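You operate a simulated robot arm through the tools that you are given. There is no shell and no other tool. Be economical: measure what you need, move in short steps, check, and stop when the job is done.

The job below is to be done with a simulated robot arm. You get a single attempt, and the scene is never put back.

JOB
Torque both nuts of the bracket jig to 30 N m with the blue wrench.
Fine: set its dial first, pull each nut to the click; wrench back on the black block, dial back to 20 N m.

Only the result counts: the job must be done as asked and must still hold three seconds after the hand-in. Knocking over, shifting, dropping, spilling or breaking anything else fails it.

ROBOT AND FRAMES
A 6-joint arm with a four-finger gripper on a trunk, on a base that drives. Base frame: it is fixed to the floor where the robot stands at the start and does not move with it; the origin is under the middle of the robot, x ahead of it, y to its left, z up; the surface under the hand at the start is at about z = 0.88. Readings come in m, degrees, newtons and seconds.
With the tool pointing down near the work surface it reaches from about 0.46 to 0.92 m from the robot's upright axis, wherever it stands. Its first joint turns from -166.0 to 166.0 degrees. Places, roughly: arm cream nut [1, -0.2, 0.7]; arm yellow nut [1, 0, 0.8]; black block [0.6, -0.2, 0.9]; blue dial [0.6, 0, 0.9]; jig green nut [0.9, -0.2, 0.9]; jig red nut [0.9, 0, 0.9]; white clamp [0.8, 0, 0.9]. Payload 3.43 kg.
The tool frame sits at the grasp point between the pads (the TCP): z along the fingers, y along the line on which they close. The tips reach 0.03 m beyond it. Largest opening 0.12 m; the body of the gripper starts 0.085 m behind the TCP.
Orientation is that of the tool frame in the base frame, as a unit quaternion [x, y, z, w]. With the fingers straight down and closing along the base's y, the tool's x points along the base's -x, its y along +y and its z along -z.

CONTROLS
- The arm moves only by the tool jog_arm. Its argument "moves" is a list of rows, each a list of 7 numbers: the turn, a rotation vector about the tool's x, y, z in degrees, then the shift along the tool's x, y, z in cm, then the opening, from 0 (shut) to 1 (fully open). In form: [[rx, ry, rz, x, y, z, claw], ...]. A call has 1 to 10 rows; each row shifts and turns the commanded pose from where the row before left it, along the tool's axes as they then stand. Each row takes 0.2 s and may step no farther than 0.05 m and 8.6 degrees from the row before; otherwise, or with a gripper value out of range, the whole call is refused. Where a pose cannot be reached the arm comes as near as it can. A force on the tool above 40 N (or 10 N above the force at the start of the call, whichever is more), or a blocked arm, ends the call early, and 0.2 s more pass. The fingers move at their own pace and stop on an object; they squeeze with about 32 N. The grip force told is the motor's: it shows also when the fingers shut on nothing. Time passes only in rows, and 0.2 s behind the last, so rows that do not move let the fingers close. The reply holds the time, the measured pose of the TCP, the force on the tool along the base axes, the opening and the grip force, in the units named above and with some noise, with the torque about the TCP (base axes, N m) and any sound that the robot's microphone picked up, and new pictures: "views" is both (left out), scene, wrist or none.
- Cameras (640 x 400 px; columns grow to the right, rows downward): "scene" is now at [0.0617, 0.1789, 1.6177]; the picture's right is [-0.30, -0.95, 0.00], its down [-0.72, 0.23, -0.66] and it looks along [0.63, -0.20, -0.75] (base axes); focal length 270 px, centre (320, 200). "wrist" rides on the gripper at [0.071, -0.017, -0.12] in the tool frame; the picture's right is [0.23, 0.97, 0.00], its down [-0.81, 0.19, -0.55] and it looks along [-0.54, 0.13, 0.83] (tool axes); focal length 275 px, centre (320, 200). There is no depth. A picture from a camera that has moved, and an enlarged one, comes with that camera's place and axes in the base frame and with its lens. The place of the scene camera against the robot may be out by one fixed shift of up to 0.012 m in any direction.
- lift_body(by): slides the trunk up (or, below 0, down) by that many m; the arm and the scene camera ride with it, the base frame stays. It gives what a move gives, with no picture.
- steer(legs): drives the robot by 1 to 6 legs, each [ahead, left, turn to the left] in m, m and degrees, along the robot's own axes; the way and the turn of a leg run together, so that a leg with both is an arc; at most 1.5 m and 180 degrees a leg. The arm and the cameras ride along, it lands a little off, and it stops where it bumps. It gives what a move gives, and a new picture of the scene camera.
- aim_head(pan, tilt): turns the head with the scene camera to pan (to the left, within 120 degrees either way) and tilt (down, from -29 to 69), counted from straight ahead of the robot. It gives what a move gives, and a new picture of the scene camera.
- enlarge(camera, box): a new picture of the part [left, top, right, bottom] of that camera's present view, enlarged. The clock stands still meanwhile.
- job_done(): hands the job in; it is judged then, once.

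Work in short steps. Places have to be worked out from the pictures, the camera data and where the tool is seen: move nearer, look again, correct. Check each grasp and each placing, and mend what went wrong. You have 120 turns and 260 pictures in all, those below and enlarged ones among them. Open the gripper and draw the arm clear of the work before you hand the job in, unless the task says otherwise.

The tools are called after "Emit:" as name(argument=value, ...) on one line, values as JSON. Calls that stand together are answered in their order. jog_arm: Moves the arm, as the interface text tells. Its arguments: {"type":"object","properties":{"moves":{"type":"array","items":{"type":"array","items":{"type":"number"}}},"views":{"type":"string","enum":["both","scene","wrist","none"]}},"required":["moves"]} The other tools are called the same way: lift_body (by) slides the trunk up or down; steer (legs) drives the base; aim_head (pan, tilt) turns the head that bears the scene camera; enlarge (camera, box) takes an enlarged picture of a part of a camera's view; job_done () hands the job in.

At the start:

```text
time: 0.0
tcp_pos: [0.5293, 0.1404, 1.1173]
orientation: [0.0, 1.0, -0.001, 0.001]
wrist_force: [-0.7, 0.6, 0.2]
wrist_torque: [-0.02, -0.02, 0.0]
width: 0.1201
gripper_force: 0.2
trunk travel left (down, up): [-0.2, 0.34]
robot x, y, heading: [0.0024, -0.0008, -0.0]
head pan, tilt: [-17.4, 48.8]
```

scene: 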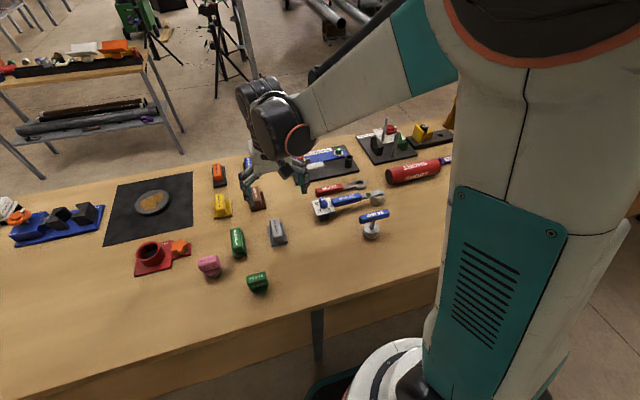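
wrist: 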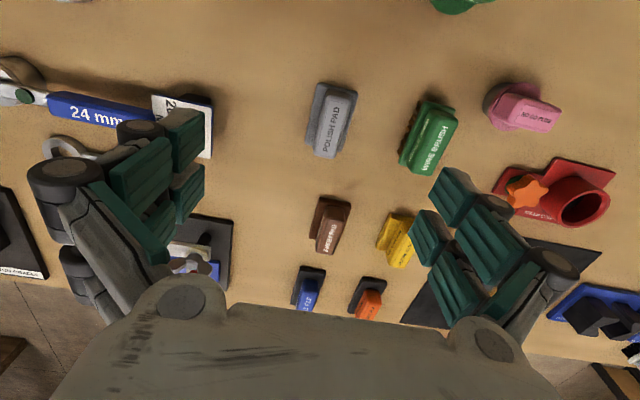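

The blue wrench lies near the middle right of the scene. I enlarge the wrench area and the jig area to read the details.

Emit:
enlarge(camera="scene", box=[290, 160, 410, 250])

Emit:
enlarge(camera="scene", box=[230, 110, 470, 200])

```text
4.44 times, centred on (350, 205) of scene
camera zoom: at [0.0617, 0.1789, 1.6177], right [-0.3, -0.95, 0.0], down [-0.72, 0.23, -0.66], along [0.63, -0.2, -0.75], focal length 1199 px, centre (187, 178)
```

zoom: 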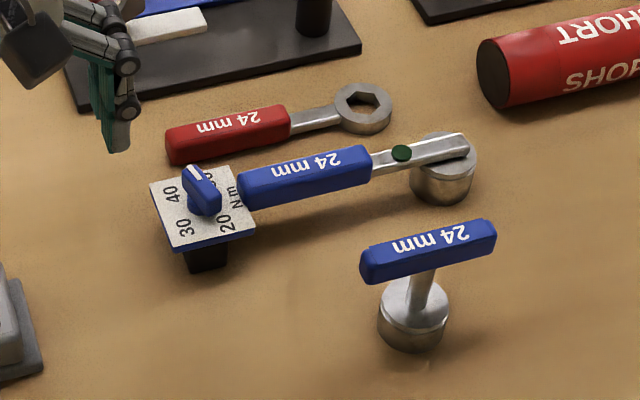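

```text
2.67 times, centred on (350, 155) of scene
camera zoom: at [0.0617, 0.1789, 1.6177], right [-0.3, -0.95, 0.0], down [-0.72, 0.23, -0.66], along [0.63, -0.2, -0.75], focal length 719 px, centre (240, 320)
```

zoom: 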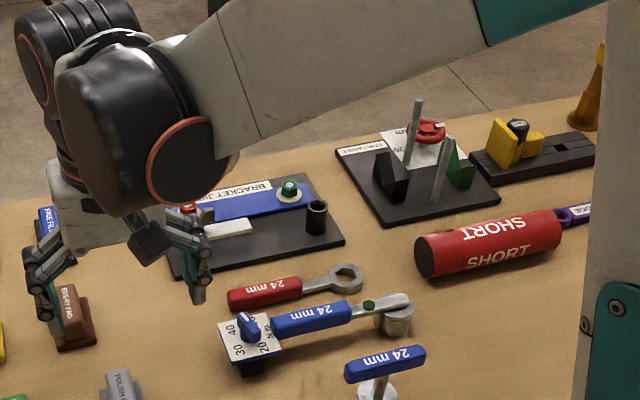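

The wrench's dial plate sits at about (0.61,-0.02) and its head at about (0.60,-0.2). I move the arm over to look at it from above with the wrist camera.

Emit:
jog_arm(moves=[[0, 0, 0, 0.5, -4.5, 0, 1], [0, 0, 0, 0.5, -4.5, 0, 1], [0, 0, 0, 0.5, -4.5, 0, 1], [0, 0, 0, 0.5, -4.5, 0, 1], [0, 0, 0, 0.5, -4.5, 0, 1]], views="both")

```text
time: 1.2
tcp_pos: [0.5045, -0.0832, 1.115]
orientation: [0.0, 1.0, 0.0, 0.0]
wrist_force: [0.2, -0.7, 0.1]
wrist_torque: [-0.02, 0.0, -0.02]
width: 0.1202
gripper_force: 0.1
trunk travel left (down, up): [-0.2, 0.34]
robot x, y, heading: [0.0007, 0.0016, 0.1]
head pan, tilt: [-17.4, 48.8]
camera scene: at [0.0617, 0.1784, 1.6178], right [-0.3, -0.95, 0.0], down [-0.72, 0.23, -0.66], along [0.63, -0.2, -0.75], focal length 270 px, centre (320, 200)
camera wrist: at [0.4326, -0.1012, 1.2353], right [-0.23, 0.97, 0.0], down [0.81, 0.19, 0.55], along [0.54, 0.13, -0.83], focal length 275 px, centre (320, 200)
```

scene: 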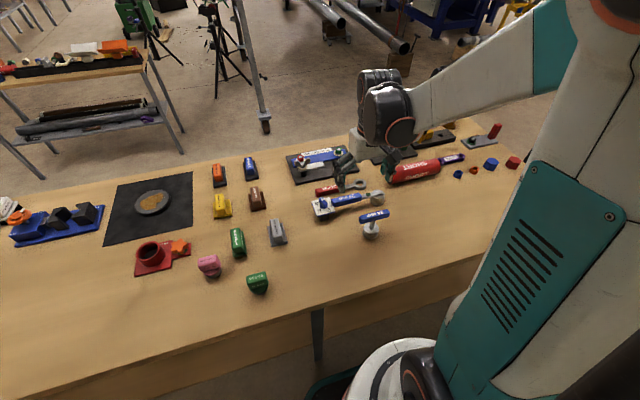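
wrist: 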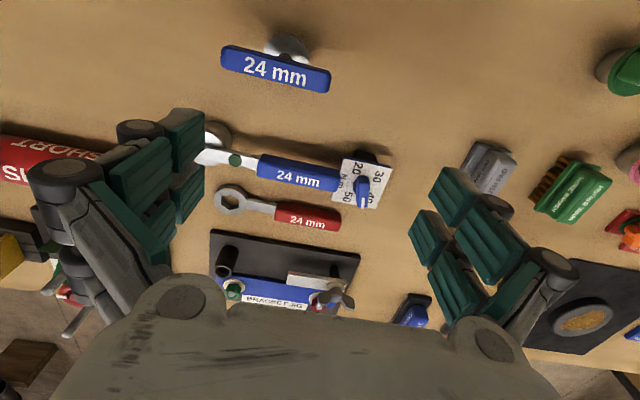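

Now the jig is visible in the scene camera. I enlarge both the jig and the wrench views.

Emit:
enlarge(camera="scene", box=[280, 140, 370, 196])

Emit:
enlarge(camera="wrist", box=[190, 120, 410, 258])

Emit:
enlarge(camera="wrist", box=[200, 220, 370, 326])

Emit:
enlarge(camera="scene", box=[300, 180, 400, 242])

```text
7.11 times, centred on (325, 168) of scene
camera zoom: at [0.0617, 0.1784, 1.6178], right [-0.3, -0.95, 0.0], down [-0.72, 0.23, -0.66], along [0.63, -0.2, -0.75], focal length 1918 px, centre (284, 428)
```

zoom: 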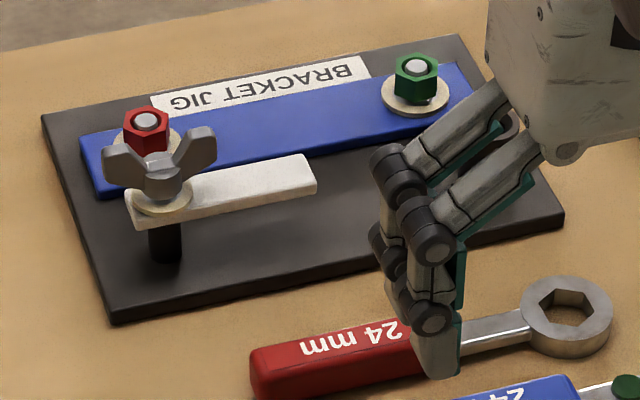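

```text
2.90 times, centred on (300, 189) of wrist
camera zoom: at [0.4326, -0.1012, 1.2353], right [-0.23, 0.97, 0.0], down [0.81, 0.19, 0.55], along [0.54, 0.13, -0.83], focal length 798 px, centre (378, 232)
```

zoom: 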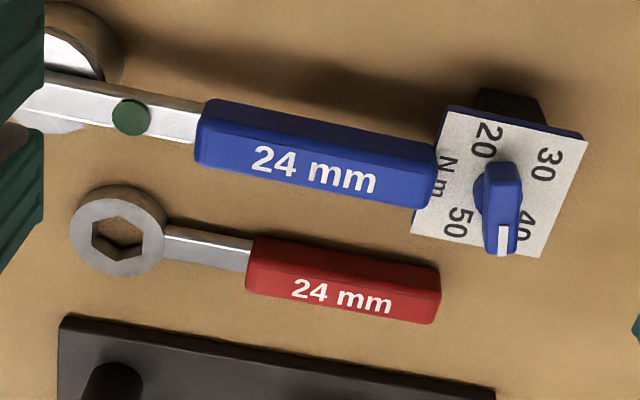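

```text
3.76 times, centred on (285, 273) of wrist
camera zoom: at [0.4326, -0.1012, 1.2353], right [-0.23, 0.97, 0.0], down [0.81, 0.19, 0.55], along [0.54, 0.13, -0.83], focal length 1036 px, centre (452, -75)
```

zoom: 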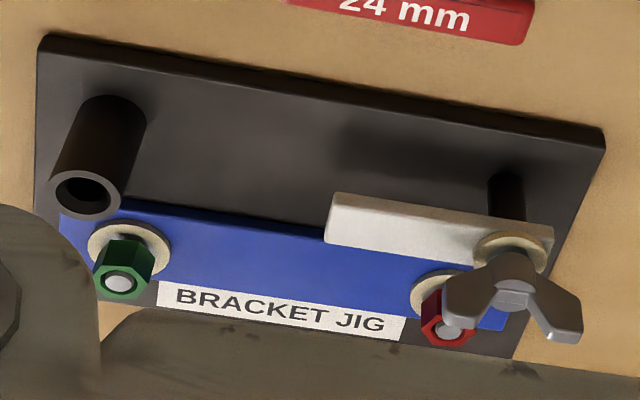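

```text
6.40 times, centred on (350, 211) of scene
camera zoom: at [0.0617, 0.1784, 1.6178], right [-0.3, -0.95, 0.0], down [-0.72, 0.23, -0.66], along [0.63, -0.2, -0.75], focal length 1727 px, centre (128, 130)
```

zoom: 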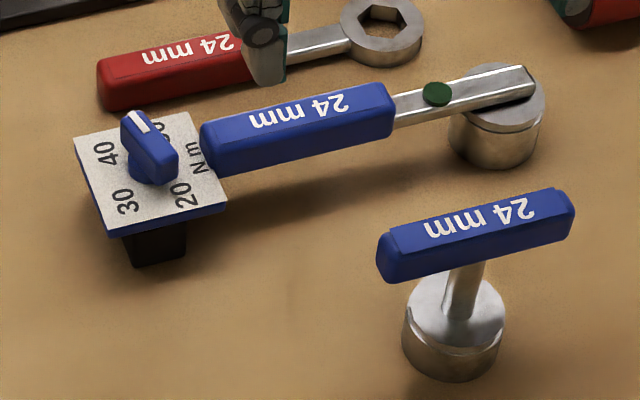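

The wrench rests on its socket (y≈-0.20) and a black block under the dial plate; the pointer stands near 43. I go closer over the dial to read the scale and heights.

Emit:
jog_arm(moves=[[0, 0, 0, -1.7, 2.1, 2.3, 1], [0, 0, 0, -1.7, 2.1, 2.3, 1], [0, 0, 0, -1.7, 2.1, 2.3, 1], [0, 0, 0, 0, 0, 2.5, 1], [0, 0, 0, 0, 0, 0, 1]], views="wrist")

Emit:
enlarge(camera="wrist", box=[220, 130, 420, 255])

```text
time: 2.4
tcp_pos: [0.5542, -0.0204, 1.0215]
orientation: [0.0, 1.0, 0.0, -0.001]
wrist_force: [0.7, 0.9, 0.2]
wrist_torque: [0.02, 0.02, 0.05]
width: 0.1201
gripper_force: 0.1
trunk travel left (down, up): [-0.2, 0.34]
robot x, y, heading: [0.0012, 0.0007, -0.0]
head pan, tilt: [-17.4, 48.8]
camera wrist: at [0.4825, -0.0378, 1.1418], right [-0.23, 0.97, 0.0], down [0.81, 0.19, 0.55], along [0.54, 0.13, -0.83], focal length 275 px, centre (320, 200)
```

wrist: 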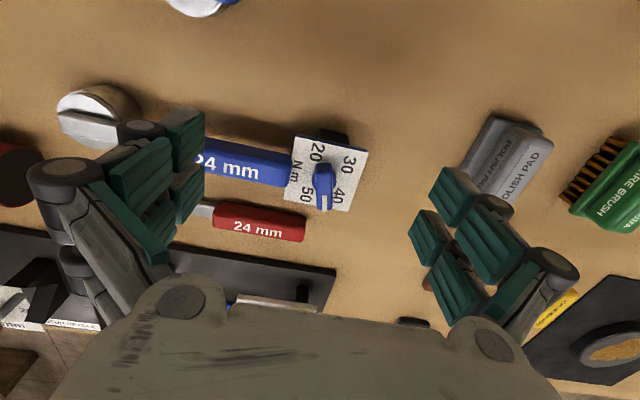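

```text
3.20 times, centred on (320, 192) of wrist
camera zoom: at [0.4825, -0.0378, 1.1418], right [-0.23, 0.97, 0.0], down [0.81, 0.19, 0.55], along [0.54, 0.13, -0.83], focal length 881 px, centre (320, 224)
```

zoom: 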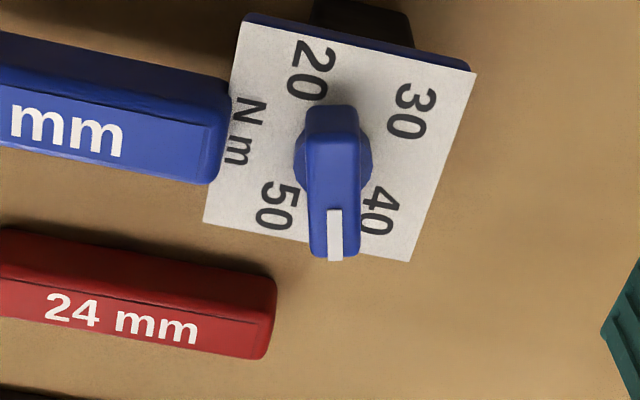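

Triangulation gives the plate centre at about (0.597,-0.006), plate z 0.925, knob top z 0.95; the pointer stands at about 14° and "30" at about 130° (counter-clockwise from +x). I align the tool above the knob.

Emit:
jog_arm(moves=[[0, 0, 0, -4.28, 1.39, 0, 0.4], [0, 0, -7.2, 0, 0, 0, 0.4], [0, 0, -7.2, 0, 0, 2, 0.4], [0, 0, 0, 0, 0, 0, 0.4], [0, 0, 0, 0, 0, 0, 0.4]], views="both")

Emit:
enlarge(camera="wrist", box=[220, 130, 420, 255])

Emit:
enlarge(camera="scene", box=[290, 170, 390, 232])

```text
time: 3.6
tcp_pos: [0.5977, -0.0072, 1.0026]
orientation: [-0.125, 0.992, 0.0, 0.0]
wrist_force: [-0.3, 0.2, 0.3]
wrist_torque: [0.0, -0.04, -0.04]
width: 0.0482
gripper_force: 0.0
trunk travel left (down, up): [-0.2, 0.34]
robot x, y, heading: [-0.0028, -0.0005, -0.2]
head pan, tilt: [-17.4, 48.8]
camera scene: at [0.0613, 0.1788, 1.6178], right [-0.3, -0.95, 0.0], down [-0.72, 0.23, -0.66], along [0.63, -0.2, -0.75], focal length 270 px, centre (320, 200)
camera wrist: at [0.5318, -0.0418, 1.1223], right [-0.47, 0.89, 0.0], down [0.74, 0.39, 0.55], along [0.49, 0.26, -0.83], focal length 275 px, centre (320, 200)
```

scene: 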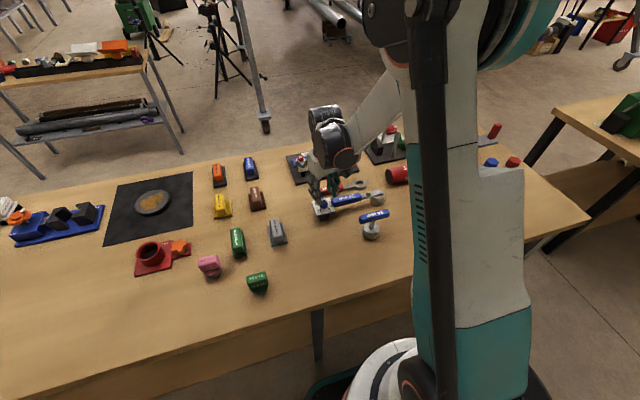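
wrist: 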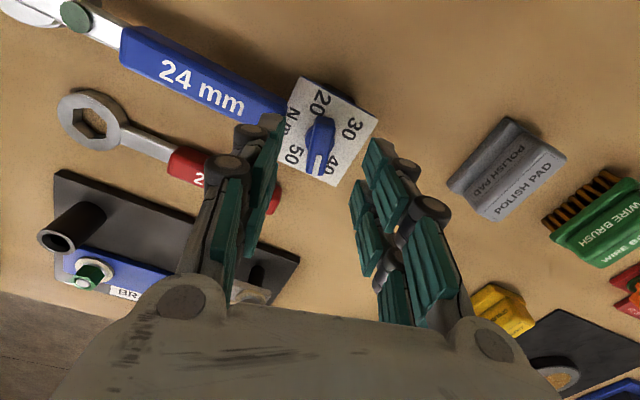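

```text
3.20 times, centred on (320, 192) of wrist
camera zoom: at [0.5318, -0.0418, 1.1223], right [-0.47, 0.89, 0.0], down [0.74, 0.39, 0.55], along [0.49, 0.26, -0.83], focal length 881 px, centre (320, 224)
```

zoom: 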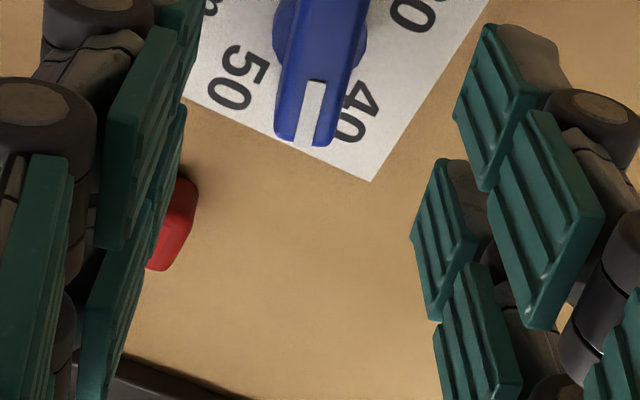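

```text
6.40 times, centred on (340, 201) of scene
camera zoom: at [0.0613, 0.1788, 1.6178], right [-0.3, -0.95, 0.0], down [-0.72, 0.23, -0.66], along [0.63, -0.2, -0.75], focal length 1727 px, centre (192, 194)
```

zoom: 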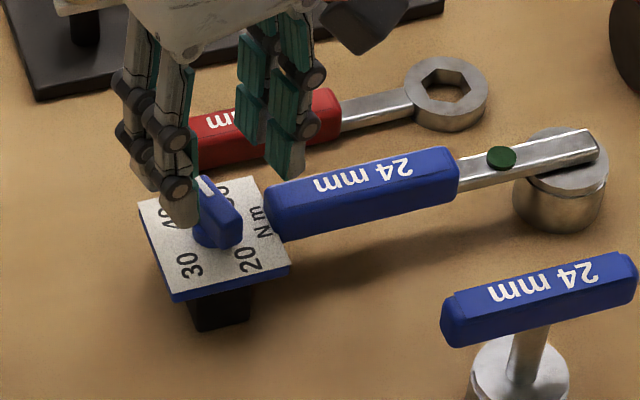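

The tool is centred over the knob. I narrow to 3 cm so the fingers miss the handle's end, go down around the knob bar and close.

Emit:
jog_arm(moves=[[0, 0, 0, 0, 0, 0, 0.26], [0, 0, -2, 0, 0, 1.0, 0.26], [0, 0, 0, 0, 0, 1.5, 0.26], [0, 0, 0, 0, 0, 1.45, 0.26], [0, 0, 0, 0, 0, 0, 0.26]], views="both")

Emit:
enlarge(camera="scene", box=[290, 170, 390, 232])

```text
time: 4.6
tcp_pos: [0.5983, -0.0076, 0.9692]
orientation: [-0.143, 0.99, -0.003, 0.0]
wrist_force: [1.1, -0.8, 19.9]
wrist_torque: [-0.58, 0.16, 0.04]
width: 0.0318
gripper_force: 0.1
trunk travel left (down, up): [-0.2, 0.34]
robot x, y, heading: [-0.0003, -0.0028, 0.1]
head pan, tilt: [-17.4, 48.8]
stopped in row 5: the force on the tool passed its limit at 59 N (the readings are from after the stop); the commanded pose is now the measured one
camera scene: at [0.0609, 0.1788, 1.618], right [-0.3, -0.95, 0.0], down [-0.72, 0.23, -0.66], along [0.63, -0.2, -0.75], focal length 270 px, centre (320, 200)
camera wrist: at [0.5335, -0.0443, 1.0882], right [-0.5, 0.87, 0.0], down [0.72, 0.41, 0.55], along [0.48, 0.27, -0.83], focal length 275 px, centre (320, 200)
```

scene: 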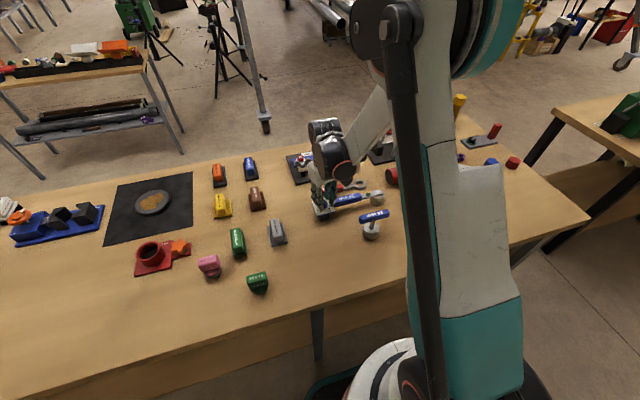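
wrist: 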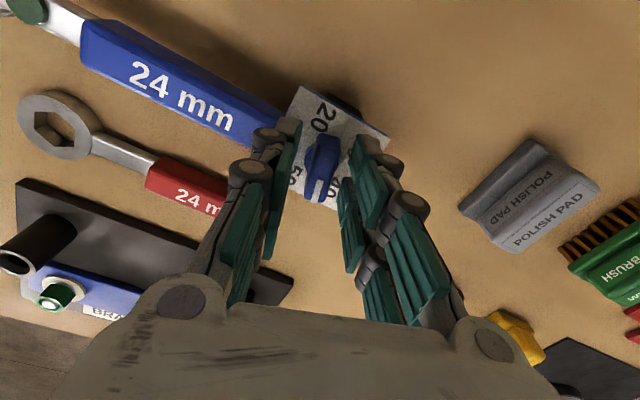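

```text
6.40 times, centred on (340, 201) of scene
camera zoom: at [0.0609, 0.1788, 1.618], right [-0.3, -0.95, 0.0], down [-0.72, 0.23, -0.66], along [0.63, -0.2, -0.75], focal length 1727 px, centre (192, 194)
```

zoom: 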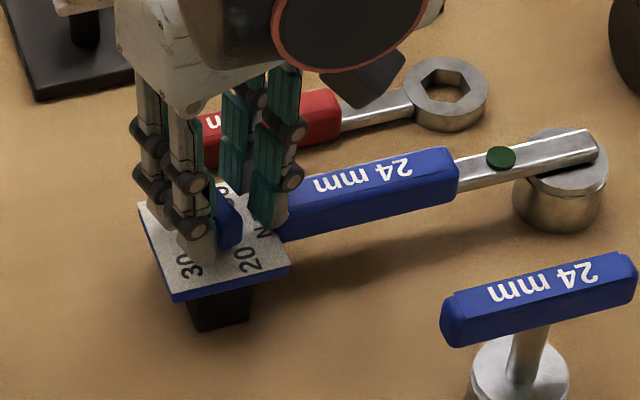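

The right finger touched the handle's end (torque says y≈-0.037, top z≈0.939). I rise, narrow the opening to about 2.1 cm and go down again.

Emit:
jog_arm(moves=[[0, 0, 0, 0, 0, -0.8, 0.26], [0, 0, 0, 0, 0.15, 0, 0.18], [0, 0, 0, 0, 0, 0, 0.18], [0, 0, 0, 0, 0, 0.7, 0.18], [0, 0, 0, 0, 0, 0.6, 0.18], [0, 0, 0, 0, 0, 0, 0.18]], views="wrist")

Emit:
enlarge(camera="scene", box=[290, 170, 390, 232])

```text
time: 6.0
tcp_pos: [0.5979, -0.005, 0.9616]
orientation: [-0.142, 0.99, -0.002, 0.0]
wrist_force: [1.2, 0.0, -0.1]
wrist_torque: [0.0, -0.02, 0.0]
width: 0.0218
gripper_force: 0.1
trunk travel left (down, up): [-0.2, 0.34]
robot x, y, heading: [-0.0001, -0.0009, 0.0]
head pan, tilt: [-17.4, 48.8]
camera wrist: at [0.5332, -0.0428, 1.0822], right [-0.5, 0.87, 0.0], down [0.72, 0.41, 0.55], along [0.48, 0.27, -0.83], focal length 275 px, centre (320, 200)
```

wrist: 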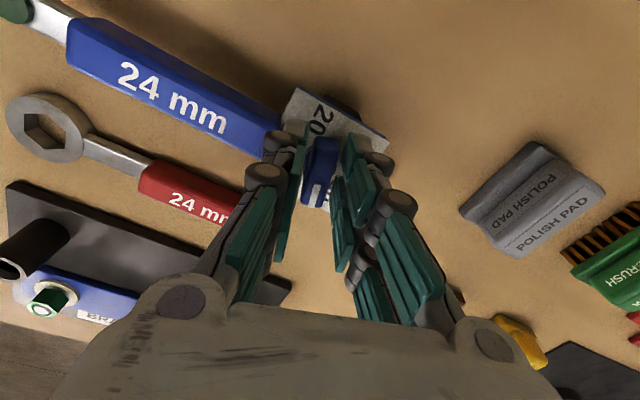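

```text
6.40 times, centred on (340, 201) of scene
camera zoom: at [0.0619, 0.1788, 1.6177], right [-0.3, -0.95, 0.0], down [-0.72, 0.23, -0.66], along [0.63, -0.2, -0.75], focal length 1727 px, centre (192, 194)
```

zoom: 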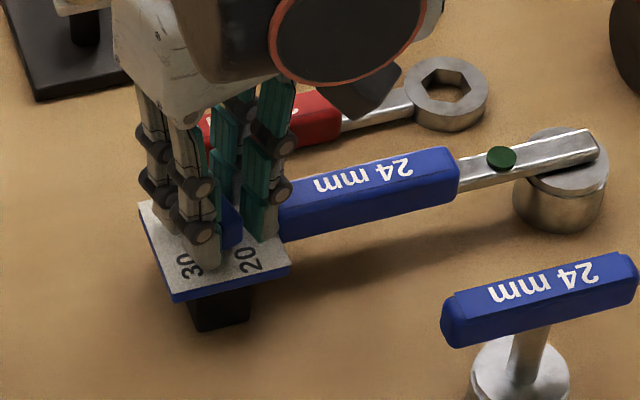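

The knob stands between the fingers with no contact force. I close on it.

Emit:
jog_arm(moves=[[0, 0, 0, 0, 0, 0, 0], [0, 0, 0, 0, 0, 0, 0]], views="none")

```text
time: 6.6
tcp_pos: [0.5973, -0.0055, 0.9617]
orientation: [-0.143, 0.99, -0.001, 0.001]
wrist_force: [1.2, -0.3, -0.6]
wrist_torque: [0.0, 0.02, -0.02]
width: 0.0138
gripper_force: 32.0
trunk travel left (down, up): [-0.2, 0.34]
robot x, y, heading: [0.0037, 0.0018, -0.1]
head pan, tilt: [-17.4, 48.8]
```

The knob is gripped (width 14 mm) at a tool angle of 16.4°. I turn 32° counter-clockwise and watch forces.

Emit:
jog_arm(moves=[[0, 0, -8, 0, 0, 0, 0], [0, 0, -8, 0, 0, 0, 0], [0, 0, -8, 0, 0, 0, 0], [0, 0, -8, 0, 0, 0, 0]], views="wrist")

Emit:
enlarge(camera="scene", box=[290, 170, 390, 232])

```text
time: 7.6
tcp_pos: [0.5997, -0.0061, 0.9625]
orientation: [-0.41, 0.912, -0.001, 0.0]
wrist_force: [-2.2, -1.0, 0.1]
wrist_torque: [-0.07, 0.02, -0.36]
width: 0.0134
gripper_force: 31.0
trunk travel left (down, up): [-0.2, 0.34]
robot x, y, heading: [0.0019, -0.0036, -0.1]
head pan, tilt: [-17.4, 48.8]
camera wrist: at [0.5625, -0.0711, 1.0822], right [-0.88, 0.47, 0.0], down [0.39, 0.74, 0.55], along [0.26, 0.49, -0.83], focal length 275 px, centre (320, 200)
```

wrist: 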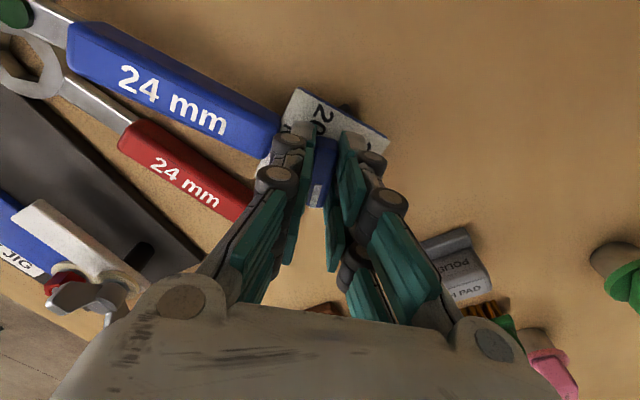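

```text
6.40 times, centred on (340, 201) of scene
camera zoom: at [0.0619, 0.1787, 1.6177], right [-0.3, -0.95, 0.0], down [-0.72, 0.23, -0.66], along [0.63, -0.2, -0.75], focal length 1727 px, centre (192, 194)
```

zoom: 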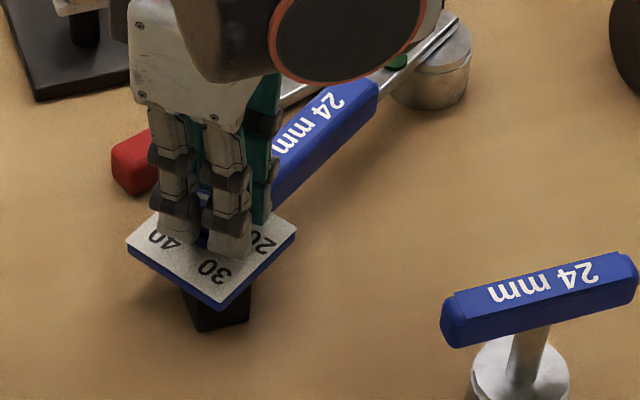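

The whole wrench swung with the knob instead of the dial turning, and may have nudged the red spanner. I turn straight back first, then check.

Emit:
jog_arm(moves=[[0, 0, 8, 0, 0, 0, 0], [0, 0, 8, 0, 0, 0, 0], [0, 0, 8, 0, 0, 0, 0], [0, 0, 8, 0, 0, 0, 0]], views="wrist")

Emit:
enlarge(camera="scene", box=[290, 160, 400, 229])

```text
time: 8.6
tcp_pos: [0.5969, -0.0047, 0.9627]
orientation: [-0.141, 0.99, -0.001, 0.0]
wrist_force: [-0.8, 2.0, 2.0]
wrist_torque: [0.02, -0.04, 0.0]
width: 0.0138
gripper_force: 32.0
trunk travel left (down, up): [-0.2, 0.34]
robot x, y, heading: [-0.0003, 0.0004, -0.1]
head pan, tilt: [-17.4, 48.8]
camera wrist: at [0.5334, -0.0422, 1.0821], right [-0.49, 0.87, 0.0], down [0.72, 0.41, 0.55], along [0.48, 0.27, -0.83], focal length 275 px, centre (320, 200)
```

wrist: 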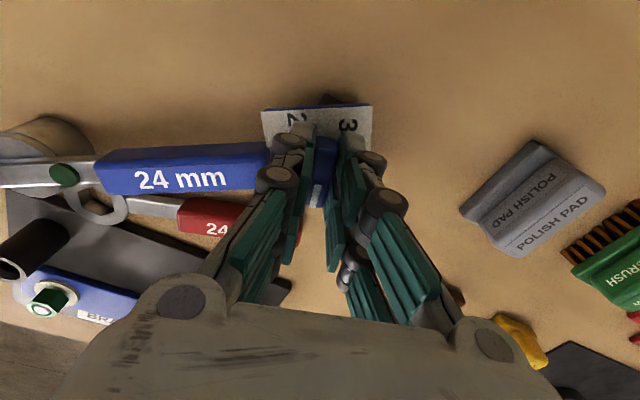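

```text
5.80 times, centred on (345, 194) of scene
camera zoom: at [0.0618, 0.179, 1.6177], right [-0.3, -0.95, 0.0], down [-0.72, 0.23, -0.66], along [0.63, -0.2, -0.75], focal length 1564 px, centre (175, 232)
```

zoom: 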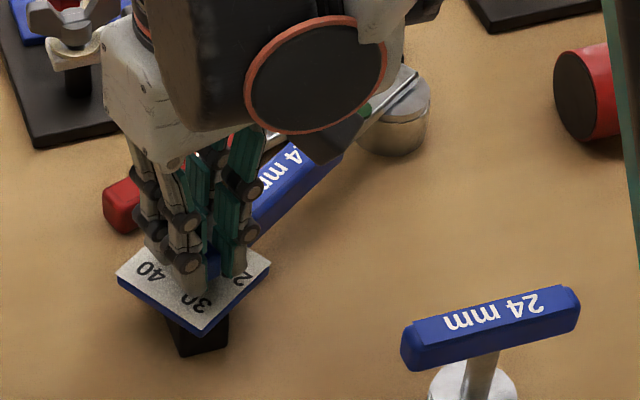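

On the way back the dial turned instead, leaving the wrench swung about 29°. I release, rise and look at how things lie.

Emit:
jog_arm(moves=[[0, 0, 0, 0, 0, 0, 0.18], [0, 0, 0, 0, 0, 0, 0.18], [0, 0, 0, 0, 0, -3, 0.18], [0, 0, 8, 0, 0, -4, 1], [0, 0, 8, 4, -4, -4, 1], [0, 0, 0, 4, -4, -3, 1], [0, 0, 0, 0, 0, 0, 1]], views="both")

Emit:
enlarge(camera="wrist", box=[190, 100, 430, 250])

Emit:
enlarge(camera="scene", box=[290, 160, 400, 229])

```text
refused: row 5 steps farther than a row can; nothing moved
```

```text
2.67 times, centred on (310, 175) of wrist
camera zoom: at [0.5334, -0.0422, 1.0821], right [-0.49, 0.87, 0.0], down [0.72, 0.41, 0.55], along [0.48, 0.27, -0.83], focal length 734 px, centre (347, 267)
```

zoom: 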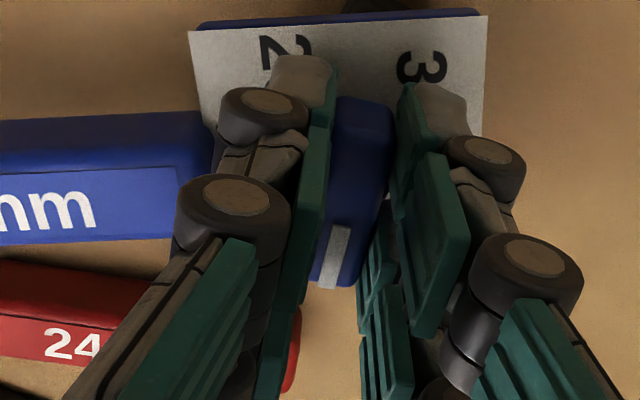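

```text
5.80 times, centred on (345, 194) of scene
camera zoom: at [0.0618, 0.179, 1.6177], right [-0.3, -0.95, 0.0], down [-0.72, 0.23, -0.66], along [0.63, -0.2, -0.75], focal length 1564 px, centre (175, 232)
```

zoom: 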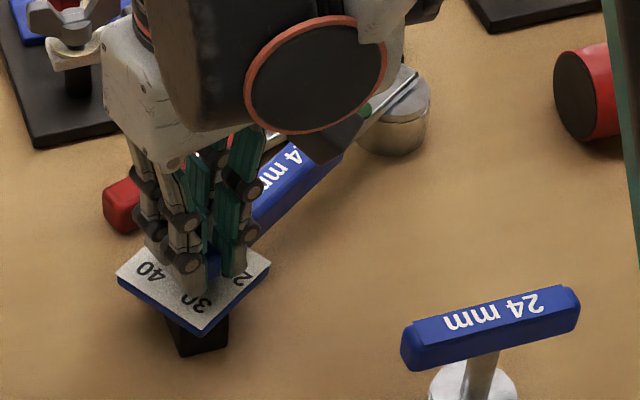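

A step was too long; same movement with shorter steps.

Emit:
jog_arm(moves=[[0, 0, 0, 0, 0, 0, 0.18], [0, 0, 0, 0, 0, 0, 0.18], [0, 0, 0, 0, 0, -3, 0.18], [0, 0, 8, 0, 0, -4, 1], [0, 0, 8, 2, -2, -3, 1], [0, 0, 0, 2.5, -3, -2, 1], [0, 0, 0, 2.5, -3, -2, 1], [0, 0, 0, 0, 0, 0, 1]], views="both")

Emit:
enlarge(camera="wrist", box=[190, 100, 430, 250])

Emit:
enlarge(camera="scene", box=[290, 160, 400, 229])

```text
time: 10.4
tcp_pos: [0.5315, -0.0879, 1.1025]
orientation: [-0.003, 1.0, -0.001, 0.0]
wrist_force: [-0.5, 0.0, -0.3]
wrist_torque: [0.03, -0.03, -0.04]
width: 0.12
gripper_force: 0.0
trunk travel left (down, up): [-0.2, 0.34]
robot x, y, heading: [0.0001, 0.0031, -0.0]
head pan, tilt: [-17.4, 48.8]
camera scene: at [0.0617, 0.1785, 1.6177], right [-0.3, -0.95, 0.0], down [-0.72, 0.23, -0.66], along [0.63, -0.2, -0.75], focal length 270 px, centre (320, 200)
camera wrist: at [0.4599, -0.1061, 1.2228], right [-0.24, 0.97, 0.0], down [0.81, 0.2, 0.55], along [0.54, 0.13, -0.83], focal length 275 px, centre (320, 200)
```

scene: 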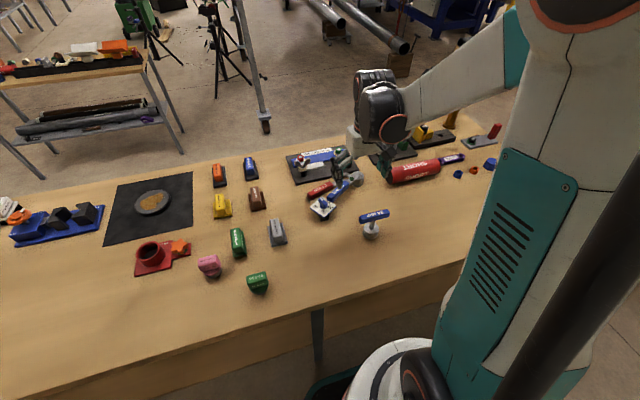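
wrist: 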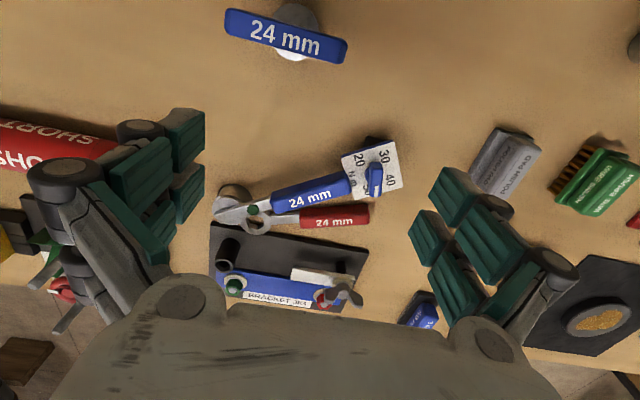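

```text
2.67 times, centred on (310, 175) of wrist
camera zoom: at [0.4599, -0.1061, 1.2228], right [-0.24, 0.97, 0.0], down [0.81, 0.2, 0.55], along [0.54, 0.13, -0.83], focal length 734 px, centre (347, 267)
```

zoom: 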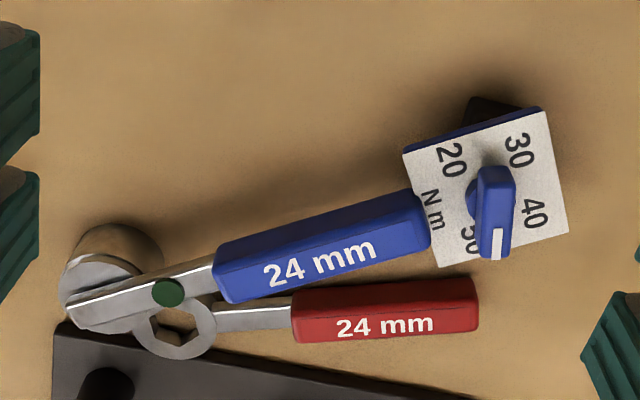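

```text
5.80 times, centred on (345, 194) of scene
camera zoom: at [0.0617, 0.1785, 1.6177], right [-0.3, -0.95, 0.0], down [-0.72, 0.23, -0.66], along [0.63, -0.2, -0.75], focal length 1564 px, centre (175, 232)
```

zoom: 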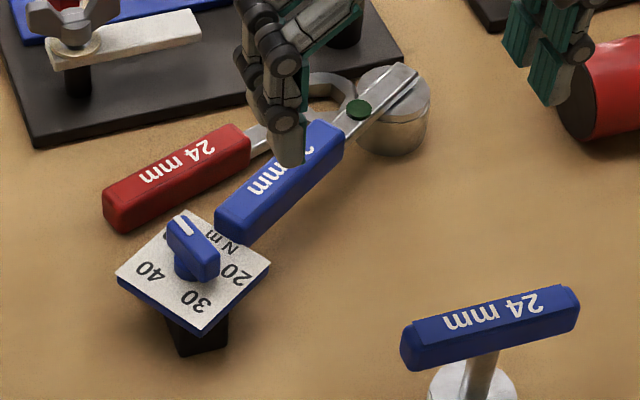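

The jig seems in place, but the red spanner was shoved about 5 cm; I will set it back. First I rotate and position over the blue handle (centre of grip about (0.648,-0.093), axis 30.6° off).

Emit:
jog_arm(moves=[[0, 0, 0, -3.87, -0.16, 0, 1], [0, 0, 0, -3.87, -0.16, 0, 1], [0, 0, 0, -3.87, -0.16, 0, 0.4], [0, 0, 8.5, 0, 0, 0, 0.4], [0, 0, 8.5, 0, 0, 0, 0.4], [0, 0, 8.5, 0, 0, 0, 0.4], [0, 0, 8.5, 0, 0, 0, 0.4], [0, 0, 8.5, 0, 0, 0, 0.4], [0, 0, 8.5, 0, 0, 0, 0.4], [0, 0, 8.5, 0, 0, 0, 0.4]], views="both")

```text
time: 12.6
tcp_pos: [0.6472, -0.0918, 1.1028]
orientation: [0.494, 0.869, -0.001, 0.0]
wrist_force: [-0.1, 0.3, 0.3]
wrist_torque: [-0.01, 0.0, -0.01]
width: 0.048
gripper_force: 0.1
trunk travel left (down, up): [-0.2, 0.34]
robot x, y, heading: [0.0022, 0.0007, 0.2]
head pan, tilt: [-17.4, 48.8]
camera scene: at [0.0619, 0.1787, 1.6177], right [-0.3, -0.95, 0.0], down [-0.72, 0.23, -0.66], along [0.63, -0.2, -0.75], focal length 270 px, centre (320, 200)
camera wrist: at [0.5961, -0.0402, 1.2222], right [0.72, 0.7, 0.0], down [0.58, -0.6, 0.55], along [0.38, -0.4, -0.83], focal length 275 px, centre (320, 200)
```

scene: 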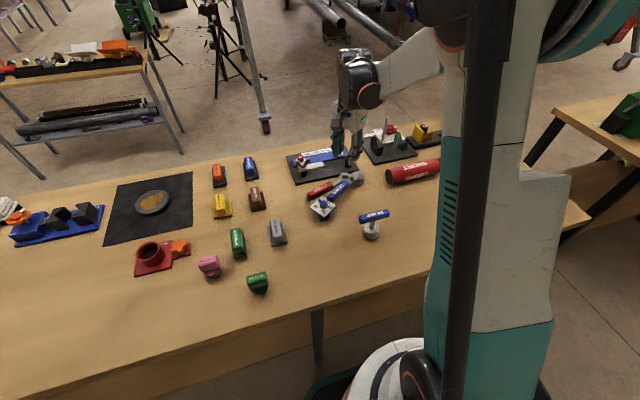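
wrist: 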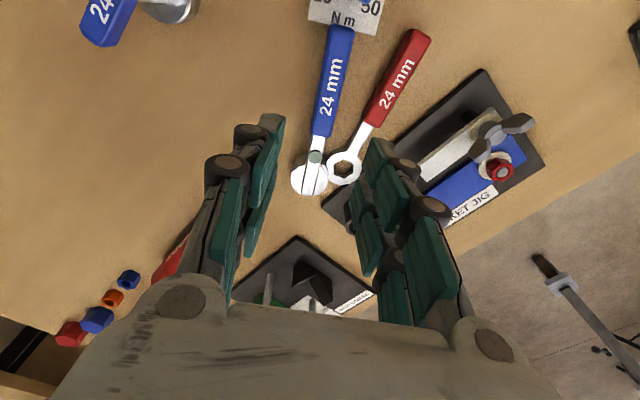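

The handle lies about 7 mm to the +y tool side; angle fits within 1°. I shift and descend to just above it.

Emit:
jog_arm(moves=[[0, 0, 0.8, 0, 0.7, 3, 0.4], [0, 0, 0, 0, 0, 4.5, 0.4], [0, 0, 0, 0, 0, 4.5, 0.4], [0, 0, 0, 0, 0, 0, 0.4]], views="both")

Emit:
enlarge(camera="scene", box=[290, 150, 390, 212])

```text
time: 13.6
tcp_pos: [0.6534, -0.0896, 0.9814]
orientation: [0.499, 0.866, -0.001, 0.0]
wrist_force: [-0.2, -0.2, -1.2]
wrist_torque: [-0.01, 0.04, -0.01]
width: 0.0479
gripper_force: 0.1
trunk travel left (down, up): [-0.2, 0.34]
robot x, y, heading: [-0.0003, -0.0004, 0.1]
head pan, tilt: [-17.4, 48.8]
camera scene: at [0.0623, 0.1788, 1.6178], right [-0.3, -0.95, 0.0], down [-0.72, 0.23, -0.66], along [0.63, -0.2, -0.75], focal length 270 px, centre (320, 200)
camera wrist: at [0.6028, -0.0361, 1.1012], right [0.73, 0.69, 0.0], down [0.57, -0.6, 0.55], along [0.38, -0.4, -0.83], focal length 275 px, centre (320, 200)
```

scene: 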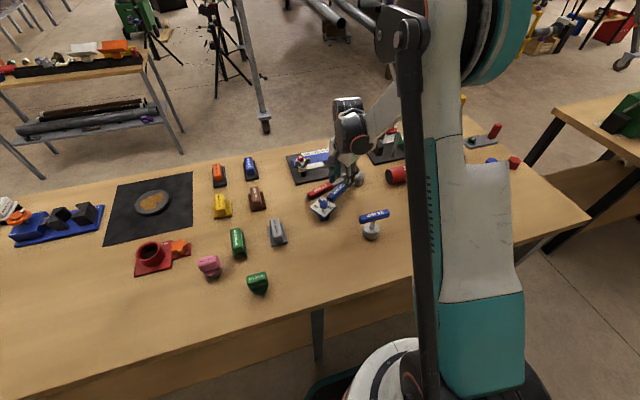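
wrist: 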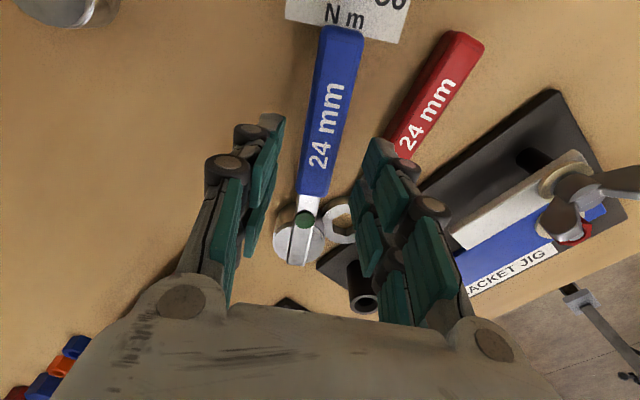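

```text
6.40 times, centred on (340, 181) of scene
camera zoom: at [0.0623, 0.1788, 1.6178], right [-0.3, -0.95, 0.0], down [-0.72, 0.23, -0.66], along [0.63, -0.2, -0.75], focal length 1727 px, centre (192, 322)
```

zoom: 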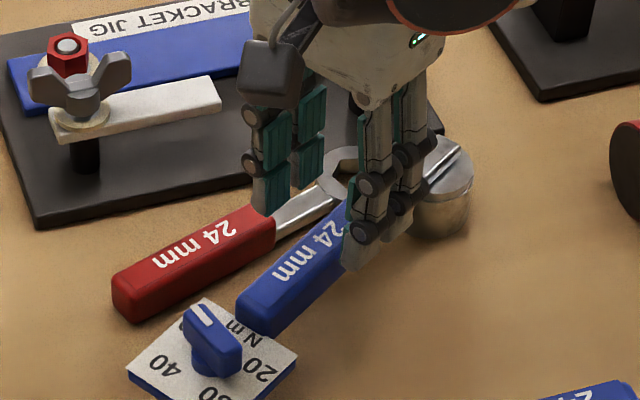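

Small correction (4 mm, 2.5°), then I descend onto the handle with a 4 cm opening.

Emit:
jog_arm(moves=[[0, 0, -2.5, 0, 0.4, 0, 0.34], [0, 0, 0, 0, 0, 2.5, 0.34], [0, 0, 0, 0, 0, 2.9, 0.34], [0, 0, 0, 0, 0, 0, 0.34]], views="wrist")

Emit:
enlarge(camera="scene", box=[290, 150, 390, 212])

```text
time: 14.6
tcp_pos: [0.6574, -0.0877, 0.9262]
orientation: [0.48, 0.877, -0.001, 0.0]
wrist_force: [-0.4, -0.1, -0.4]
wrist_torque: [-0.01, 0.0, -0.02]
width: 0.0409
gripper_force: 0.1
trunk travel left (down, up): [-0.2, 0.34]
robot x, y, heading: [0.0017, 0.0019, -0.2]
head pan, tilt: [-17.4, 48.8]
camera wrist: at [0.6038, -0.037, 1.0473], right [0.7, 0.72, 0.0], down [0.6, -0.58, 0.55], along [0.4, -0.39, -0.83], focal length 275 px, centre (320, 200)
```

wrist: 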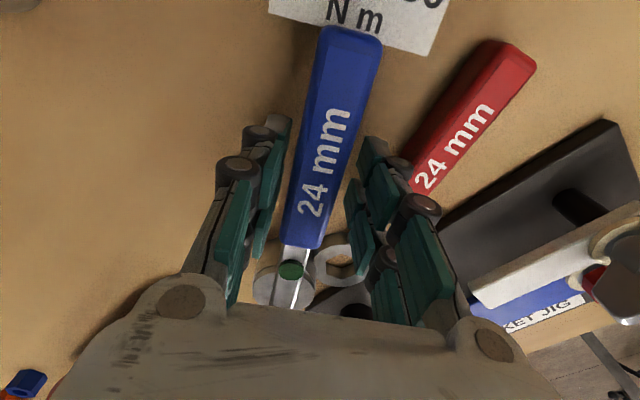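

```text
6.40 times, centred on (340, 181) of scene
camera zoom: at [0.0621, 0.1787, 1.6178], right [-0.3, -0.95, 0.0], down [-0.72, 0.23, -0.66], along [0.63, -0.2, -0.75], focal length 1727 px, centre (192, 322)
```

zoom: 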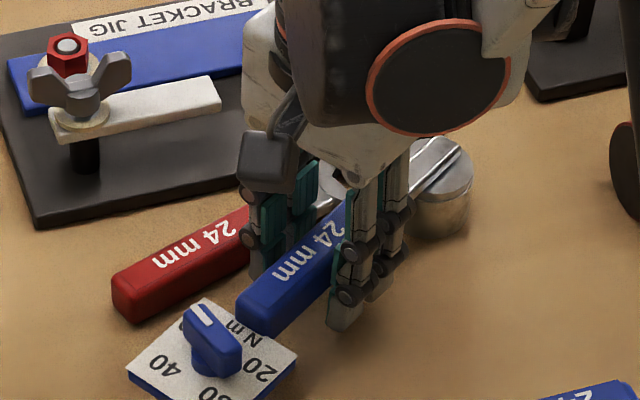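

The handle is between the pads. I close, then lift a little to test the grip and the weight.

Emit:
jog_arm(moves=[[0, 0, 0, 0, 0, 0, 0], [0, 0, 0, 0, 0, 0, 0], [0, 0, 0, 0, 0, -1.5, 0], [0, 0, 0, 0, 0, -2.5, 0], [0, 0, 0, 0, 0, 0, 0]], views="both")

Emit:
enlarge(camera="scene", box=[290, 140, 400, 209])

```text
time: 15.8
tcp_pos: [0.6565, -0.087, 0.9689]
orientation: [0.48, 0.877, -0.001, 0.0]
wrist_force: [0.0, 0.3, -2.4]
wrist_torque: [-0.05, 0.0, 0.04]
width: 0.0229
gripper_force: 32.2
trunk travel left (down, up): [-0.2, 0.34]
robot x, y, heading: [0.001, -0.0, 0.0]
head pan, tilt: [-17.4, 48.8]
camera scene: at [0.0621, 0.1787, 1.6177], right [-0.3, -0.95, 0.0], down [-0.72, 0.23, -0.66], along [0.63, -0.2, -0.75], focal length 270 px, centre (320, 200)
camera wrist: at [0.6039, -0.0365, 1.0882], right [0.7, 0.72, 0.0], down [0.6, -0.58, 0.55], along [0.4, -0.39, -0.83], focal length 275 px, centre (320, 200)
```

scene: 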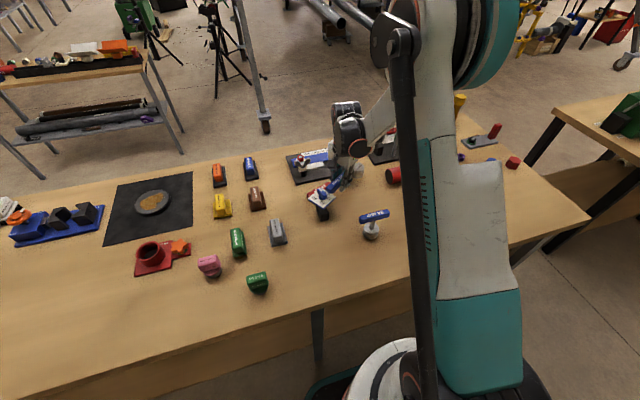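
wrist: 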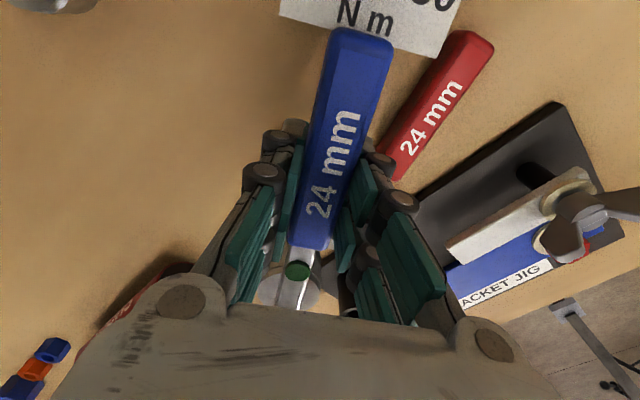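

```text
5.80 times, centred on (345, 174) of scene
camera zoom: at [0.0621, 0.1787, 1.6177], right [-0.3, -0.95, 0.0], down [-0.72, 0.23, -0.66], along [0.63, -0.2, -0.75], focal length 1564 px, centre (175, 348)
```

zoom: 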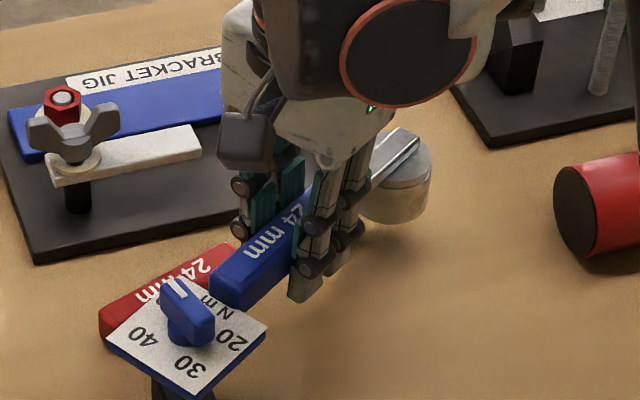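

The wrench is held (2.4 N). I will turn it back to its original line and lay it on the block again, then retry the dial with the fingers higher, clear of the handle. Rotate and shift at height first.

Emit:
jog_arm(moves=[[0, 0, 0, 0, 0, -3, 0], [0, 0, 8.15, 0, 0, 0, 0], [0, 0, 8.15, 0, 0, 0, 0], [0, 0, 8.15, 0, 0, 0, 0], [0, 0, 8.15, 0, 0, 0, 0], [0, 0, 0, -1, -3, 0, 0], [0, 0, 0, -1, -2.95, 0, 0], [0, 0, 0, 0, 0, 0, 0]], views="both")

Emit:
enlarge(camera="scene", box=[290, 150, 400, 219])

```text
time: 17.6
tcp_pos: [0.599, -0.1085, 0.9979]
orientation: [0.707, 0.707, 0.0, 0.001]
wrist_force: [0.5, -0.2, -3.4]
wrist_torque: [-0.01, -0.01, 0.01]
width: 0.0229
gripper_force: 32.0
trunk travel left (down, up): [-0.2, 0.34]
robot x, y, heading: [0.0006, -0.0012, 0.2]
head pan, tilt: [-17.4, 48.8]
camera scene: at [0.0622, 0.1787, 1.6177], right [-0.3, -0.95, 0.0], down [-0.72, 0.23, -0.66], along [0.63, -0.2, -0.75], focal length 270 px, centre (320, 200)
camera wrist: at [0.58, -0.0372, 1.1181], right [0.97, 0.23, 0.0], down [0.19, -0.81, 0.55], along [0.13, -0.54, -0.83], focal length 275 px, centre (320, 200)
```

scene: 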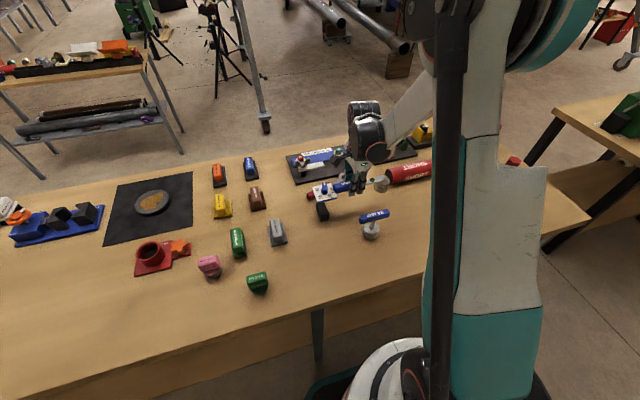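
wrist: 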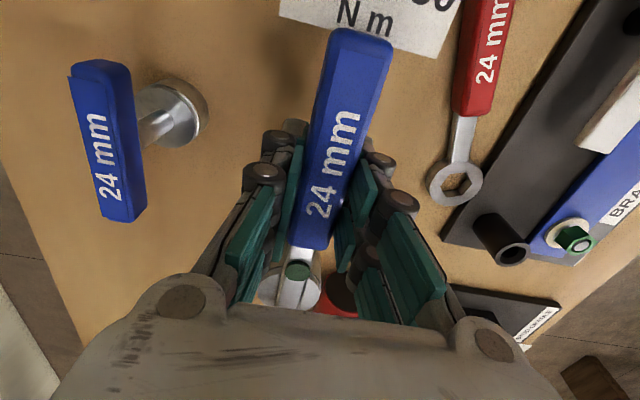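

```text
5.80 times, centred on (345, 184) of scene
camera zoom: at [0.0622, 0.1787, 1.6177], right [-0.3, -0.95, 0.0], down [-0.72, 0.23, -0.66], along [0.63, -0.2, -0.75], focal length 1564 px, centre (175, 290)
```

zoom: 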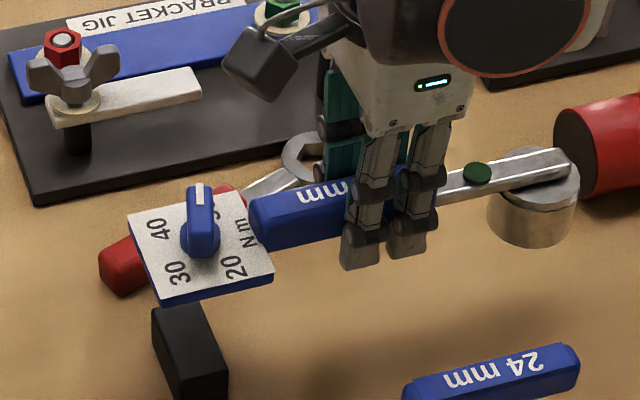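

The block stands clear; let me enlarge it to fix its place before lowering.

Emit:
enlarge(camera="scene", box=[295, 180, 375, 230])

```text
8.00 times, centred on (335, 205) of scene
camera zoom: at [0.0622, 0.1787, 1.6177], right [-0.3, -0.95, 0.0], down [-0.72, 0.23, -0.66], along [0.63, -0.2, -0.75], focal length 2158 px, centre (200, 160)
```

zoom: 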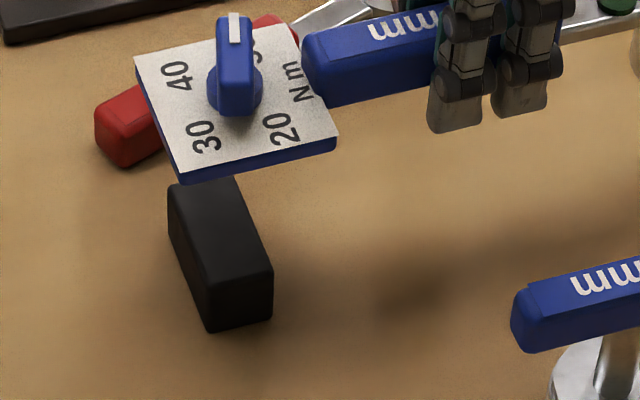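

The plate is right over the block (scene estimate (0.611,-0.009), same as originally). I lower it by 7.1 cm.

Emit:
jog_arm(moves=[[0, 0, 0, 0, -0.1, 3, 0], [0, 0, 0, 0, 0, 3, 0], [0, 0, 0, 0, 0, 1.0, 0], [0, 0, 0, 0, 0, 0, 0]], views="none")

Emit:
enlarge(camera="scene", box=[290, 170, 390, 232])

```text
time: 18.6
tcp_pos: [0.5966, -0.1062, 0.9284]
orientation: [0.708, 0.707, -0.001, 0.0]
wrist_force: [0.2, -0.5, -3.1]
wrist_torque: [-0.01, -0.02, 0.01]
width: 0.023
gripper_force: 32.0
trunk travel left (down, up): [-0.2, 0.34]
robot x, y, heading: [-0.0004, 0.0008, 0.1]
head pan, tilt: [-17.4, 48.8]
```

```text
6.40 times, centred on (340, 201) of scene
camera zoom: at [0.0621, 0.1787, 1.6177], right [-0.3, -0.95, 0.0], down [-0.72, 0.23, -0.66], along [0.63, -0.2, -0.75], focal length 1727 px, centre (192, 194)
```

zoom: 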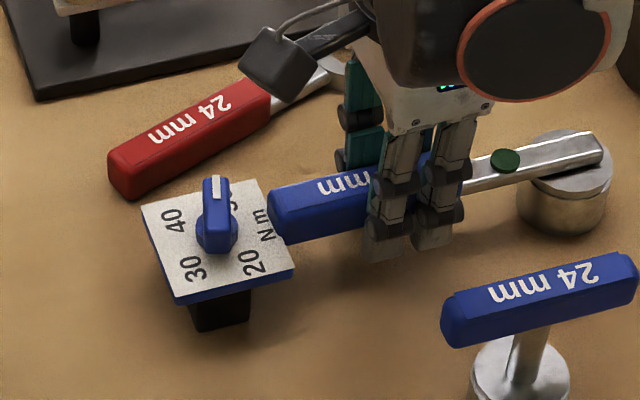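

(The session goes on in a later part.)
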